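You operate a simulated robot arm through the tools that you are given. There is no shell and no other tool. Be economical: measure what you need, move in short steps, check, and stop when the job is done.

Carry out the task below with a simulated robot arm. There is one attempt and no reset: what you move stays moved.

TASK
Take the carton labelled "Lids" from the top of the fruit rack and leave it on top of the red bowl.
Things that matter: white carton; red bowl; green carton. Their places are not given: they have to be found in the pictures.

It is judged by the outcome, as a careful person would: the job done as asked, and still so three seconds after it is handed in. It fails if anything else is knocked over, pushed out of place, dropped, spilled or broken.

THE ROBOT
A 7-joint arm with a two-finger parallel gripper, fixed in place. Base frame: the origin is at the foot of the arm, x ahead of it, y to its left, z up; the work surface is at about z = 860. Lengths are in mm, angles in degrees, forces in N, time in s.
With the tool pointing down near the work surface it reaches from about 300 to 700 mm from the base axis. Its first joint turns from -66.0 to 66.0 degrees. Payload 1.57 kg.
Tool frame: the origin (TCP) lies between the finger pads and is the grasp point; the fingertips stand 30 mm ahead of it; z points along the fingers, y is the line along which they close. The gripper opens to 110 mm. The fingers are 24 mm wide and 12 mm thick; the gripper's body (48 by 112 mm) begins 78 mm behind the TCP.
Orientation is told as [roll, pitch, yaw] about the base's x, y, z axes, in that order, counted from this pose: with the fingers straight down and closing along the base's y, the tool's x points along the base's -x, its y along +y and its z along -z.

THE INTERFACE
- The arm moves only by the tool servo_tool. Its argument "commands" is text: rows parted by semicolons, each of 4 numbers parted by spaces: the shift along the base's x, y, z in mm, then the turn about the base's z in degrees. In form: dx dy dz yaw; .... A call has 1 to 8 rows; each row shifts and turns the commanded pose from where the row before left it. "grip" is the opening, from 0 (shut) to 1 (fully open), set as the call begins (left out, the last holds). A row lasts 0.2 s, in which the tool goes at most 50 mm and 8.6 degrees; a call with a longer step from one row to the next is refused whole, and so is a gripper value outside its range. A pose out of reach is approached as far as the arm can. The call stops where the force on the tool passes 40 N (or 10 N more than at its start, if that is more) or the arm is blocked; 0.2 s more then pass. The fingers move at their own pace (about 108 mm/s each) and stop on an object; they squeeze with about 27 N. The grip force told is the motor's: it shows also when the fingers shut on nothing. Time passes only in rows, and 0.2 s behind the last, so rows that do not move let the fingers close. It gives the time, the measured TCP pose, the force on the tool (base axes), the opening and the grip force at its end, in the units of the frame above (readings bear some noise), and new pictures: "views" is both (left out), scene, wrist or none.
- Cameras (640 x 400 px; columns grow to the right, rows downward): "scene" is fixed at [172.5, -401, 1398.5]; the picture's right is [0.69, -0.73, 0.00], its down [-0.45, -0.43, -0.78] and it looks along [0.57, 0.54, -0.62] (base axes); focal length 317 px, centre (320, 200). "wrist" rides on the gripper at [-36, 0, -80] in the tool frame; the picture's right is [0.00, -1.00, 0.00], its down [0.97, 0.00, -0.24] and it looks along [0.24, 0.00, 0.97] (tool axes); focal length 218 px, centre (320, 200).
- locate(camera, pixels): for up to 12 pixels [column, row] of the newest picture of that camera ("zoom" is the newest enlarged one), the place [x, y, z] in the base frame of the surface seen there, good to about 2 mm. No time passes.
- enlarge(camera, box): a new picture of the part [left, top, right, bottom] of that camera's present view, enlarged. No time passes.
- sign_off(): hands the job in; it is judged then, once.

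Work in short steps. Measure before you move; look again where a grasp or a placing could have gone wrong, and mend it. You have 60 turns and 100 pictures in all, the two below and enlarged ones among them. Open the gripper and draw the arm clear of the work before you hand the job in, unless the task says otherwise; then end with one line.

The tools are called after "Request:" as name(argument=value, ...) on one line, values as JSON. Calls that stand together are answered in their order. servo_tool: Moves the arm, as the interface text tells. Its arguments: {"type":"object","properties":{"commands":{"type":"string"},"grip":{"type":"number"},"views":{"type":"string","enum":["both","scene","wrist","none"]}},"required":["commands"]} The other tools are called the same way: locate (camera, pixels) gives the place of the surface under pixels of a picture; enlarge (camera, box) takes an enlarged picture of a part of a camera's view; sign_off () hands the job in.

At the start:

```text
t: 0.0
eef_pos: [371.2, 66.4, 1146.4]
tcp_rot: [-0.1, 0.0, 0.0]
wrist_force: [-0.5, 0.0, 0.0]
width: 109.9
finger_force: 0.0
```

scene: 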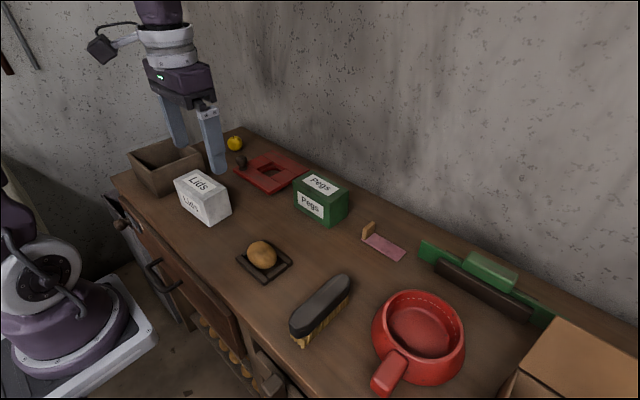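
wrist: 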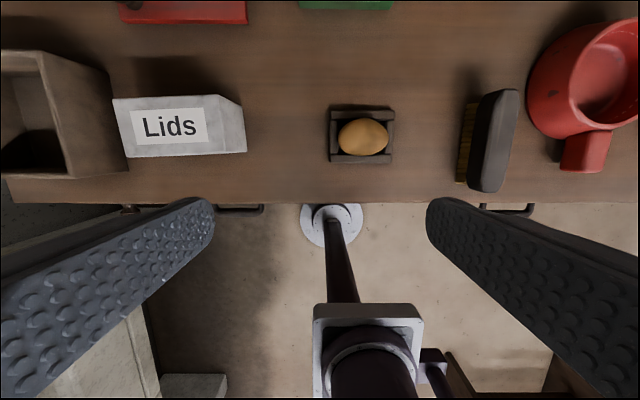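

The white "Lids" carton is near (203,197) in the scene and the red bowl (a handled pot) near (418,335). I'll enlarge both and measure.

Request:
enlarge(camera="scene", box=[120, 120, 280, 240])

Request:
locate(camera="scene", pixels=[[175, 181], [201, 169], [230, 191], [207, 201], [209, 224], [231, 211], [181, 203], [240, 230], [420, 328], [418, 292], [463, 335], [374, 330]])

Request:
enlarge(camera="scene", box=[340, 260, 500, 400])

```text
3.33 times, centred on (200, 180) of scene
```

zoom: 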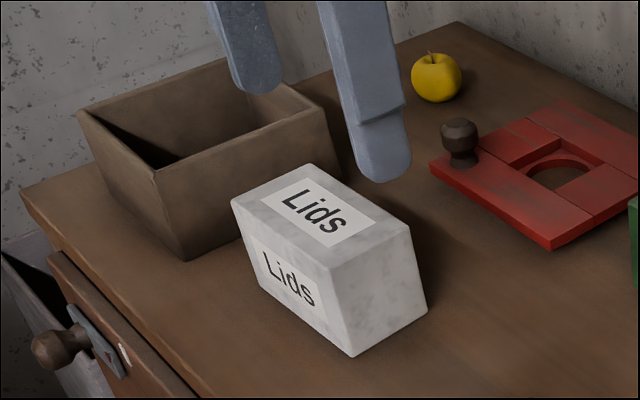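

```text
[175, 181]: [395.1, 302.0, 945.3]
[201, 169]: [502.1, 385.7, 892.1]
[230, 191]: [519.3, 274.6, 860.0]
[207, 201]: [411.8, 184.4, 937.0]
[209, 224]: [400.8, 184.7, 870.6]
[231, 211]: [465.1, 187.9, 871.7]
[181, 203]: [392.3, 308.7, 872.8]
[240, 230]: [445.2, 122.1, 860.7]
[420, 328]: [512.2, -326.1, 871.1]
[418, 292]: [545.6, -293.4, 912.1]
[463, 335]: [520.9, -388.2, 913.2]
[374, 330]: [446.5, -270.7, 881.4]
```

```text
2.86 times, centred on (420, 330) of scene
```

zoom: 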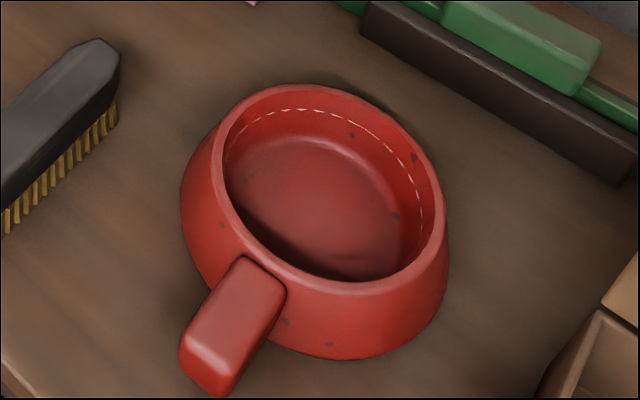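

Now I'll measure the bowl rim in the zoom, and the carton's top in the wrist picture.

Request:
locate(camera="zoom", pixels=[[275, 90], [375, 108], [432, 190], [438, 240], [365, 288], [290, 277], [232, 225], [218, 150], [320, 190], [265, 270], [205, 350], [230, 385]])

Request:
locate(camera="wrist", pixels=[[118, 101], [212, 98], [222, 152], [132, 155], [165, 128], [238, 110], [243, 148], [105, 100], [122, 165], [50, 55], [120, 95], [225, 125]])

Request:
enlarge(camera="wrist", box=[80, 60, 272, 180])

```text
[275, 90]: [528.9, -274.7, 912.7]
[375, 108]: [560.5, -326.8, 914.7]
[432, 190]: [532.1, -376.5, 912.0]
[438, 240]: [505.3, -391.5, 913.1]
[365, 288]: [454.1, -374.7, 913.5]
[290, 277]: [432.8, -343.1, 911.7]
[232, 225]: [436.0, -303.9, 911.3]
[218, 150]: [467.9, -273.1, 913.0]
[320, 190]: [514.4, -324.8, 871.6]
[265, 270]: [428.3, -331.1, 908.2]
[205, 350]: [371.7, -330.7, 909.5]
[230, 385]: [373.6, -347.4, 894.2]
```

```text
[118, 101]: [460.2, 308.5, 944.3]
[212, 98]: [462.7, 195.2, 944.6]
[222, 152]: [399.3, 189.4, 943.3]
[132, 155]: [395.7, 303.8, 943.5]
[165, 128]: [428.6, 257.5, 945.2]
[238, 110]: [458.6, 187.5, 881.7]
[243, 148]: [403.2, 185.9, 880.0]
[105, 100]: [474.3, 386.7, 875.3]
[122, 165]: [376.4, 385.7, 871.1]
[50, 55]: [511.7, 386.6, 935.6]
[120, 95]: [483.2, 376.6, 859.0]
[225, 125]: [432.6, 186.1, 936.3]
```

```text
3.33 times, centred on (176, 120) of wrist
```

zoom: 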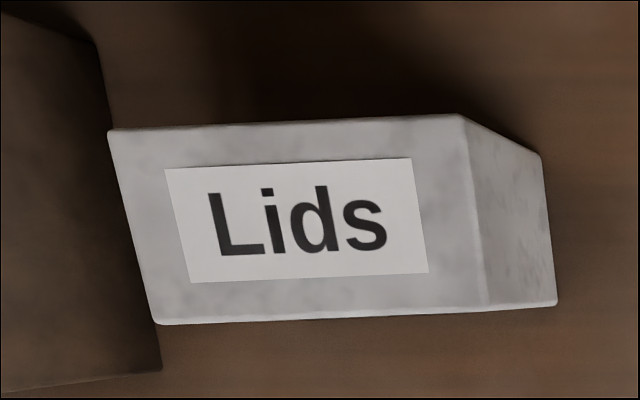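

The carton spans about x 397–462 and y 187–309, with its top at z 945 and a yaw of about 2°. The bowl rim is centred near (497,-331) at z 913, radius about 63. I'll move above the carton, turning so the fingers close along x.

Request:
servo_tool(commands="7 22 0 8;7 22 0 8;7 22 0 8;7 22 0 8;7 22 0 8;7 22 0 8;7 22 0 8;7 22 0 8", grip=1, views="none")

Request:
servo_tool(commands="1 3 -20 7;1 3 -20 7;0 0 -20 7;0 0 -20 7;0 0 0 0;0 0 0 0")

```text
t: 1.8
eef_pos: [425.3, 241.3, 1147.8]
tcp_rot: [0.0, 0.0, 64.2]
wrist_force: [0.4, 0.6, 0.0]
width: 109.8
finger_force: 0.1
```

```text
t: 3.2
eef_pos: [429.2, 247.1, 1066.9]
tcp_rot: [0.0, 0.1, 92.1]
wrist_force: [-0.4, 0.0, 0.5]
width: 110.0
finger_force: 0.0
```

scene: 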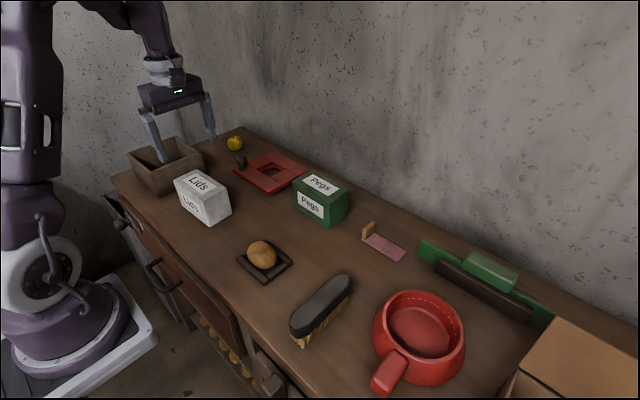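
wrist: 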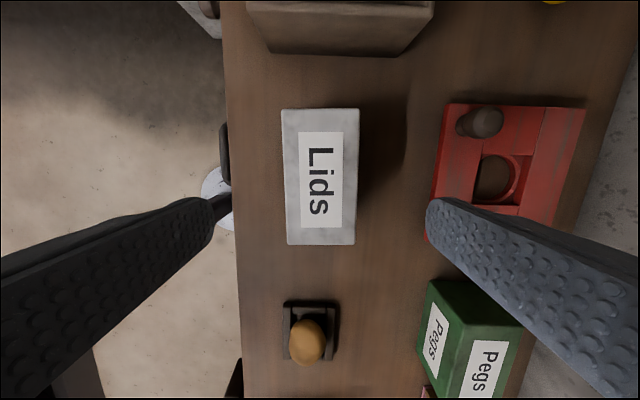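

The carton's top now spans about (282,108)–(358,245) in the wrist view, so I'll measure it from here.

Request:
locate(camera="wrist", pixels=[[284, 112], [356, 112], [288, 235], [352, 235], [285, 170], [355, 170], [320, 111], [320, 232], [320, 242], [320, 175]])

```text
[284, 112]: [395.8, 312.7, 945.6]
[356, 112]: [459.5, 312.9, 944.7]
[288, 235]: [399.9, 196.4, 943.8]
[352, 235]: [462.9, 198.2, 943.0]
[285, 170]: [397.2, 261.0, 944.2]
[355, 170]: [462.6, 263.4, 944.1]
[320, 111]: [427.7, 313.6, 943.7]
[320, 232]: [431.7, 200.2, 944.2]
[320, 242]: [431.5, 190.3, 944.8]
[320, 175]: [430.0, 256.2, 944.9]
```

The carton's centre is about (430,251), with a length of about 125. Current yaw of 92° matches, so I'll descend to TCP z≈917.

Request:
servo_tool(commands="0.5 2 -25 0;0.5 2 -25 0;0 0 -25 0;0 0 -25 0;0 0 -20 0;0 0 -20 0;0 0 -10 0;0 0 0 0", views="scene")

```text
t: 5.0
eef_pos: [429.8, 252.3, 918.5]
tcp_rot: [0.0, 0.1, 91.9]
wrist_force: [0.2, 0.1, 0.0]
width: 110.0
finger_force: 0.0
```

scene: 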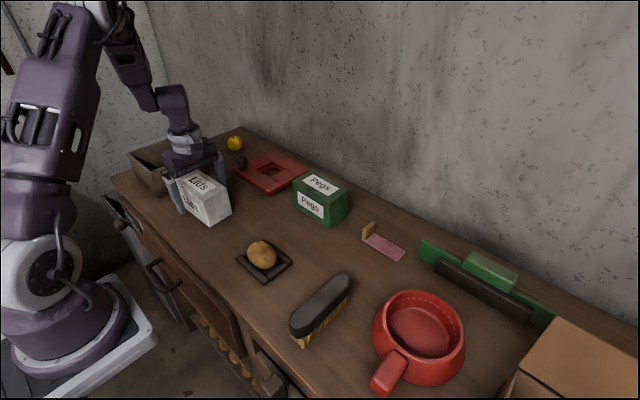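

The fingers straddle the carton with no contact, so I'll close.

Request:
servo_tool(commands="0 0 0 0;0 0 0 0;0 0 0 0;0 0 0 0", grip=0, views="none")

Request:
servo_tool(commands="0 0 5 0;0 0 10 0;0 0 15 0;0 0 15 0;0 0 0 0")

```text
t: 6.0
eef_pos: [429.6, 251.8, 920.2]
tcp_rot: [0.0, 0.1, 92.0]
wrist_force: [0.3, -0.2, 0.1]
width: 69.9
finger_force: 27.1
```

```text
t: 7.2
eef_pos: [430.2, 252.6, 963.2]
tcp_rot: [0.1, 0.0, 92.1]
wrist_force: [-0.2, 0.1, -3.6]
width: 69.8
finger_force: 26.9
```

scene: 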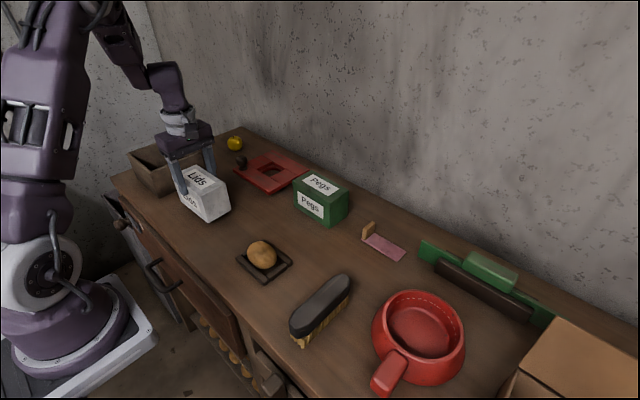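
wrist: 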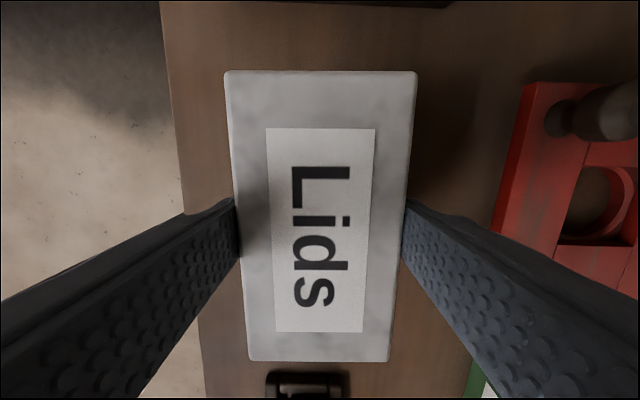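

The carton is held (69.8 mm, 27 N, about 3.6 N weight). I'll lift it well clear and carry it toward the bowl, turning with the swing of the arm.

Request:
servo_tool(commands="0 0 30 0;0 0 35 0;0 -20 35 -2;4 -30 10 -4;5 -35 0 -4;5 -35 0 -4;5 -35 0 -4;5 -35 0 -4", views="none")

Request:
servo_tool(commands="5 -40 0 -4;5 -40 0 -4;5 -40 0 -4;5 -40 0 -4;5 -40 0 -4;5 -40 0 -4;5 -40 0 -4;5 -40 0 -4", views="scene")

```text
t: 9.0
eef_pos: [452.1, 61.7, 1072.6]
tcp_rot: [0.0, 0.0, 70.0]
wrist_force: [0.6, -0.6, -3.8]
width: 69.6
finger_force: 27.0
```

```text
t: 10.8
eef_pos: [494.8, -259.5, 1073.3]
tcp_rot: [0.0, 0.0, 38.0]
wrist_force: [-1.2, 0.0, -3.1]
width: 69.9
finger_force: 27.0
```

scene: 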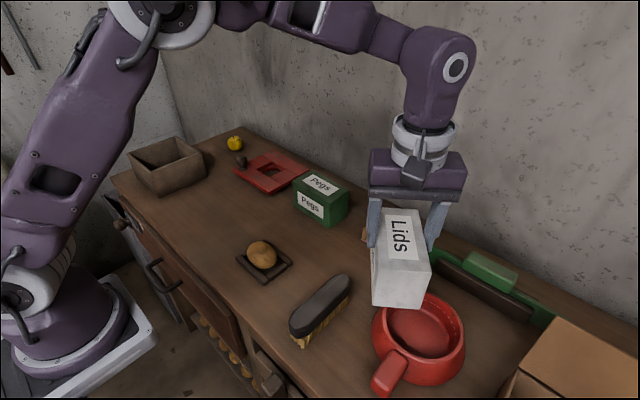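

Refitted, the bowl centre is about (495.5,-329) with its rim at z≈913.5. The carton's bottom is about 59 below the TCP, so I'll centre over the bowl and descend to TCP z≈990.

Request:
servo_tool(commands="0 -30 0 -3;0 -30 0 -3;0 -10 0 0;0 0 -25 0;0 0 -25 0;0 0 -20 0;0 0 -13 0;0 0 0 0")

```text
t: 12.5
eef_pos: [497.1, -328.7, 993.4]
tcp_rot: [-0.5, -0.1, 32.0]
wrist_force: [-0.9, 1.3, 8.7]
width: 69.4
finger_force: 27.2
stopped in row 8: the force on the tool passed its limit (the readings are from after the stop); the commanded pose is now the measured one
```

scene: 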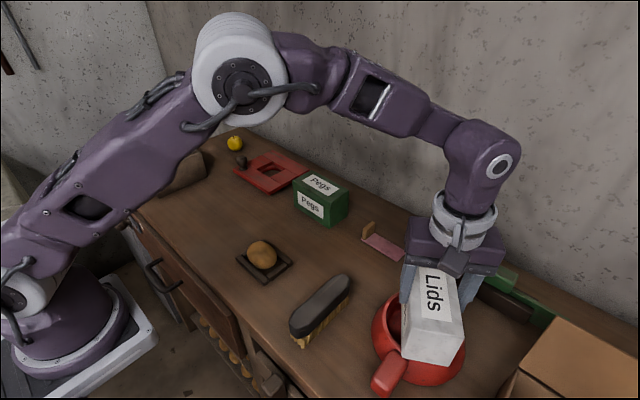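
wrist: 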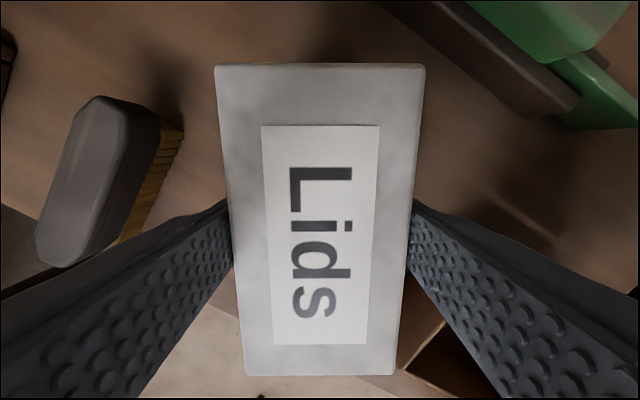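

It touched about 20 mm earlier than expected, so I'll check whether the carton has tilted or what it hit.

Request:
locate(camera="wrist", pixels=[[235, 75], [410, 75], [250, 360], [390, 365], [320, 220], [230, 80], [320, 75]])

Request:
enlarge(camera="scene", box=[350, 240, 510, 400])

```text
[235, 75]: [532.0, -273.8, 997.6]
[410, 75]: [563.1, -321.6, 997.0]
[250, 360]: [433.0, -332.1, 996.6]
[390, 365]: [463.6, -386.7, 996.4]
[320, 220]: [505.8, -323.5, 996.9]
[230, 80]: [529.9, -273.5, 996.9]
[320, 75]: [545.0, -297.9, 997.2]
```

```text
2.50 times, centred on (430, 320) of scene
```

zoom: 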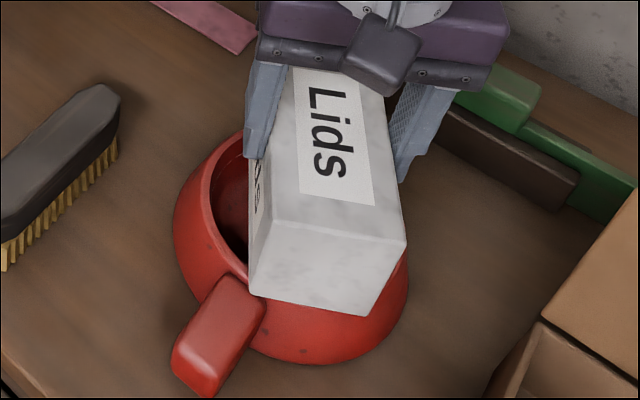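

The carton's top is level at z≈997, so its bottom is at about 912. It slipped about 20 mm down in the grip during transport and now sits on the rim, centred near (498,-328.5). I'll release it.

Request:
servo_tool(commands="0 0 0 0;0 0 0 0;0 0 0 0;0 0 0 0", grip=1)

```text
t: 13.5
eef_pos: [496.9, -329.5, 994.1]
tcp_rot: [-0.4, 0.0, 31.9]
wrist_force: [0.1, 0.8, 0.7]
width: 109.9
finger_force: 0.1
```

scene: 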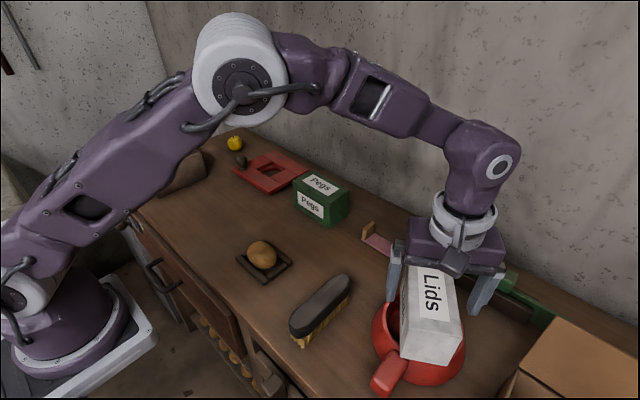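
wrist: 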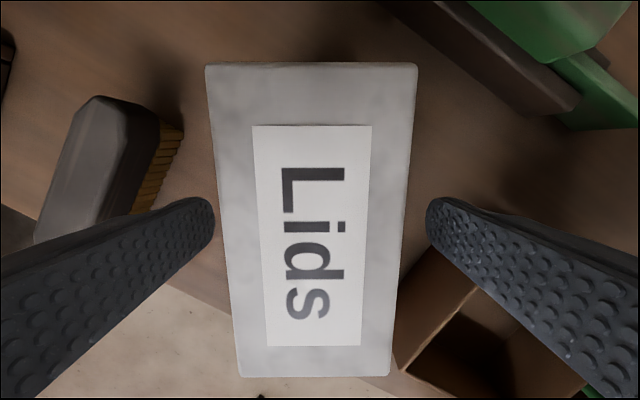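

The carton stays put and both fingers are clear of it, so I'll rise straight up and then draw back.

Request:
servo_tool(commands="0 0 10 0;0 0 25 0;0 0 35 0;0 0 40 0;0 0 40 0;-10 40 10 0;-20 45 0 0;-20 45 0 0", views="none")

Request:
servo_tool(commands="-20 45 0 0;-20 45 0 0;-10 45 0 0;0 45 0 0;0 45 0 0;0 0 0 0")

Request:
enlarge(camera="scene", box=[340, 240, 500, 400])

```text
t: 15.3
eef_pos: [445.3, -197.3, 1154.1]
tcp_rot: [-0.5, -0.1, 32.0]
wrist_force: [-0.2, -0.4, -0.1]
width: 110.1
finger_force: 0.1
```

```text
t: 16.7
eef_pos: [394.7, 26.6, 1156.5]
tcp_rot: [-0.5, 0.0, 32.0]
wrist_force: [0.5, 0.3, -0.8]
width: 109.9
finger_force: 0.1
```

scene: 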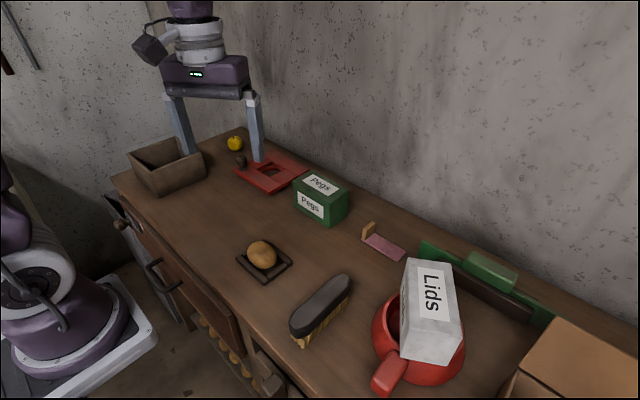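
wrist: 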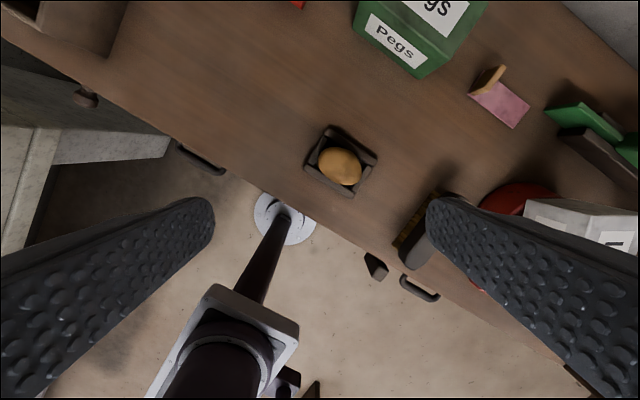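

```text
2.50 times, centred on (420, 320) of scene
```

zoom: 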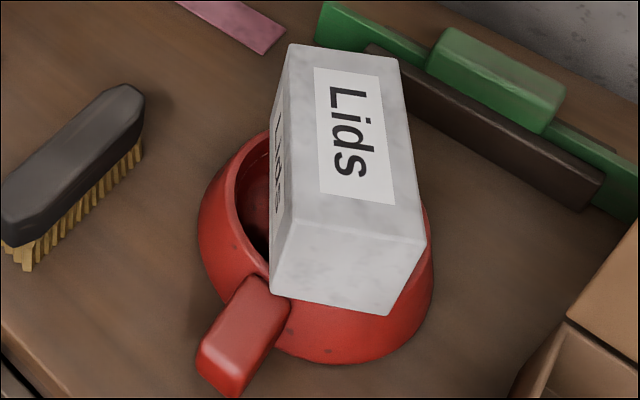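

I'll check that the carton is level and centred, and that the bowl hasn't moved.

Request:
locate(camera="zoom", pixels=[[295, 50], [392, 60], [415, 238], [285, 220], [345, 140], [272, 290], [388, 310], [245, 165], [262, 140], [230, 300]])

```text
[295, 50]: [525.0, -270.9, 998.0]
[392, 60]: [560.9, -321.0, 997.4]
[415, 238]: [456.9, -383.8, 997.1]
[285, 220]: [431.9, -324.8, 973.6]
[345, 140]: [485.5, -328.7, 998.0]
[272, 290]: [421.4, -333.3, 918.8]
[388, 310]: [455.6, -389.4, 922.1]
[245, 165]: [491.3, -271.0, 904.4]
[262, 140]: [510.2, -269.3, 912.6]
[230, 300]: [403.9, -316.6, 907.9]
```

The carton rests level on the rim, with its top at about 997.5 and its centre near (493,-328). The bowl and the other objects haven't moved, and the arm is clear.

Request:
sign_off()

```text
The job is handed in.
```

The "Lids" carton is sitting level and centred on the rim of the red bowl; nothing else looks disturbed, and the arm is drawn clear with the gripper open.
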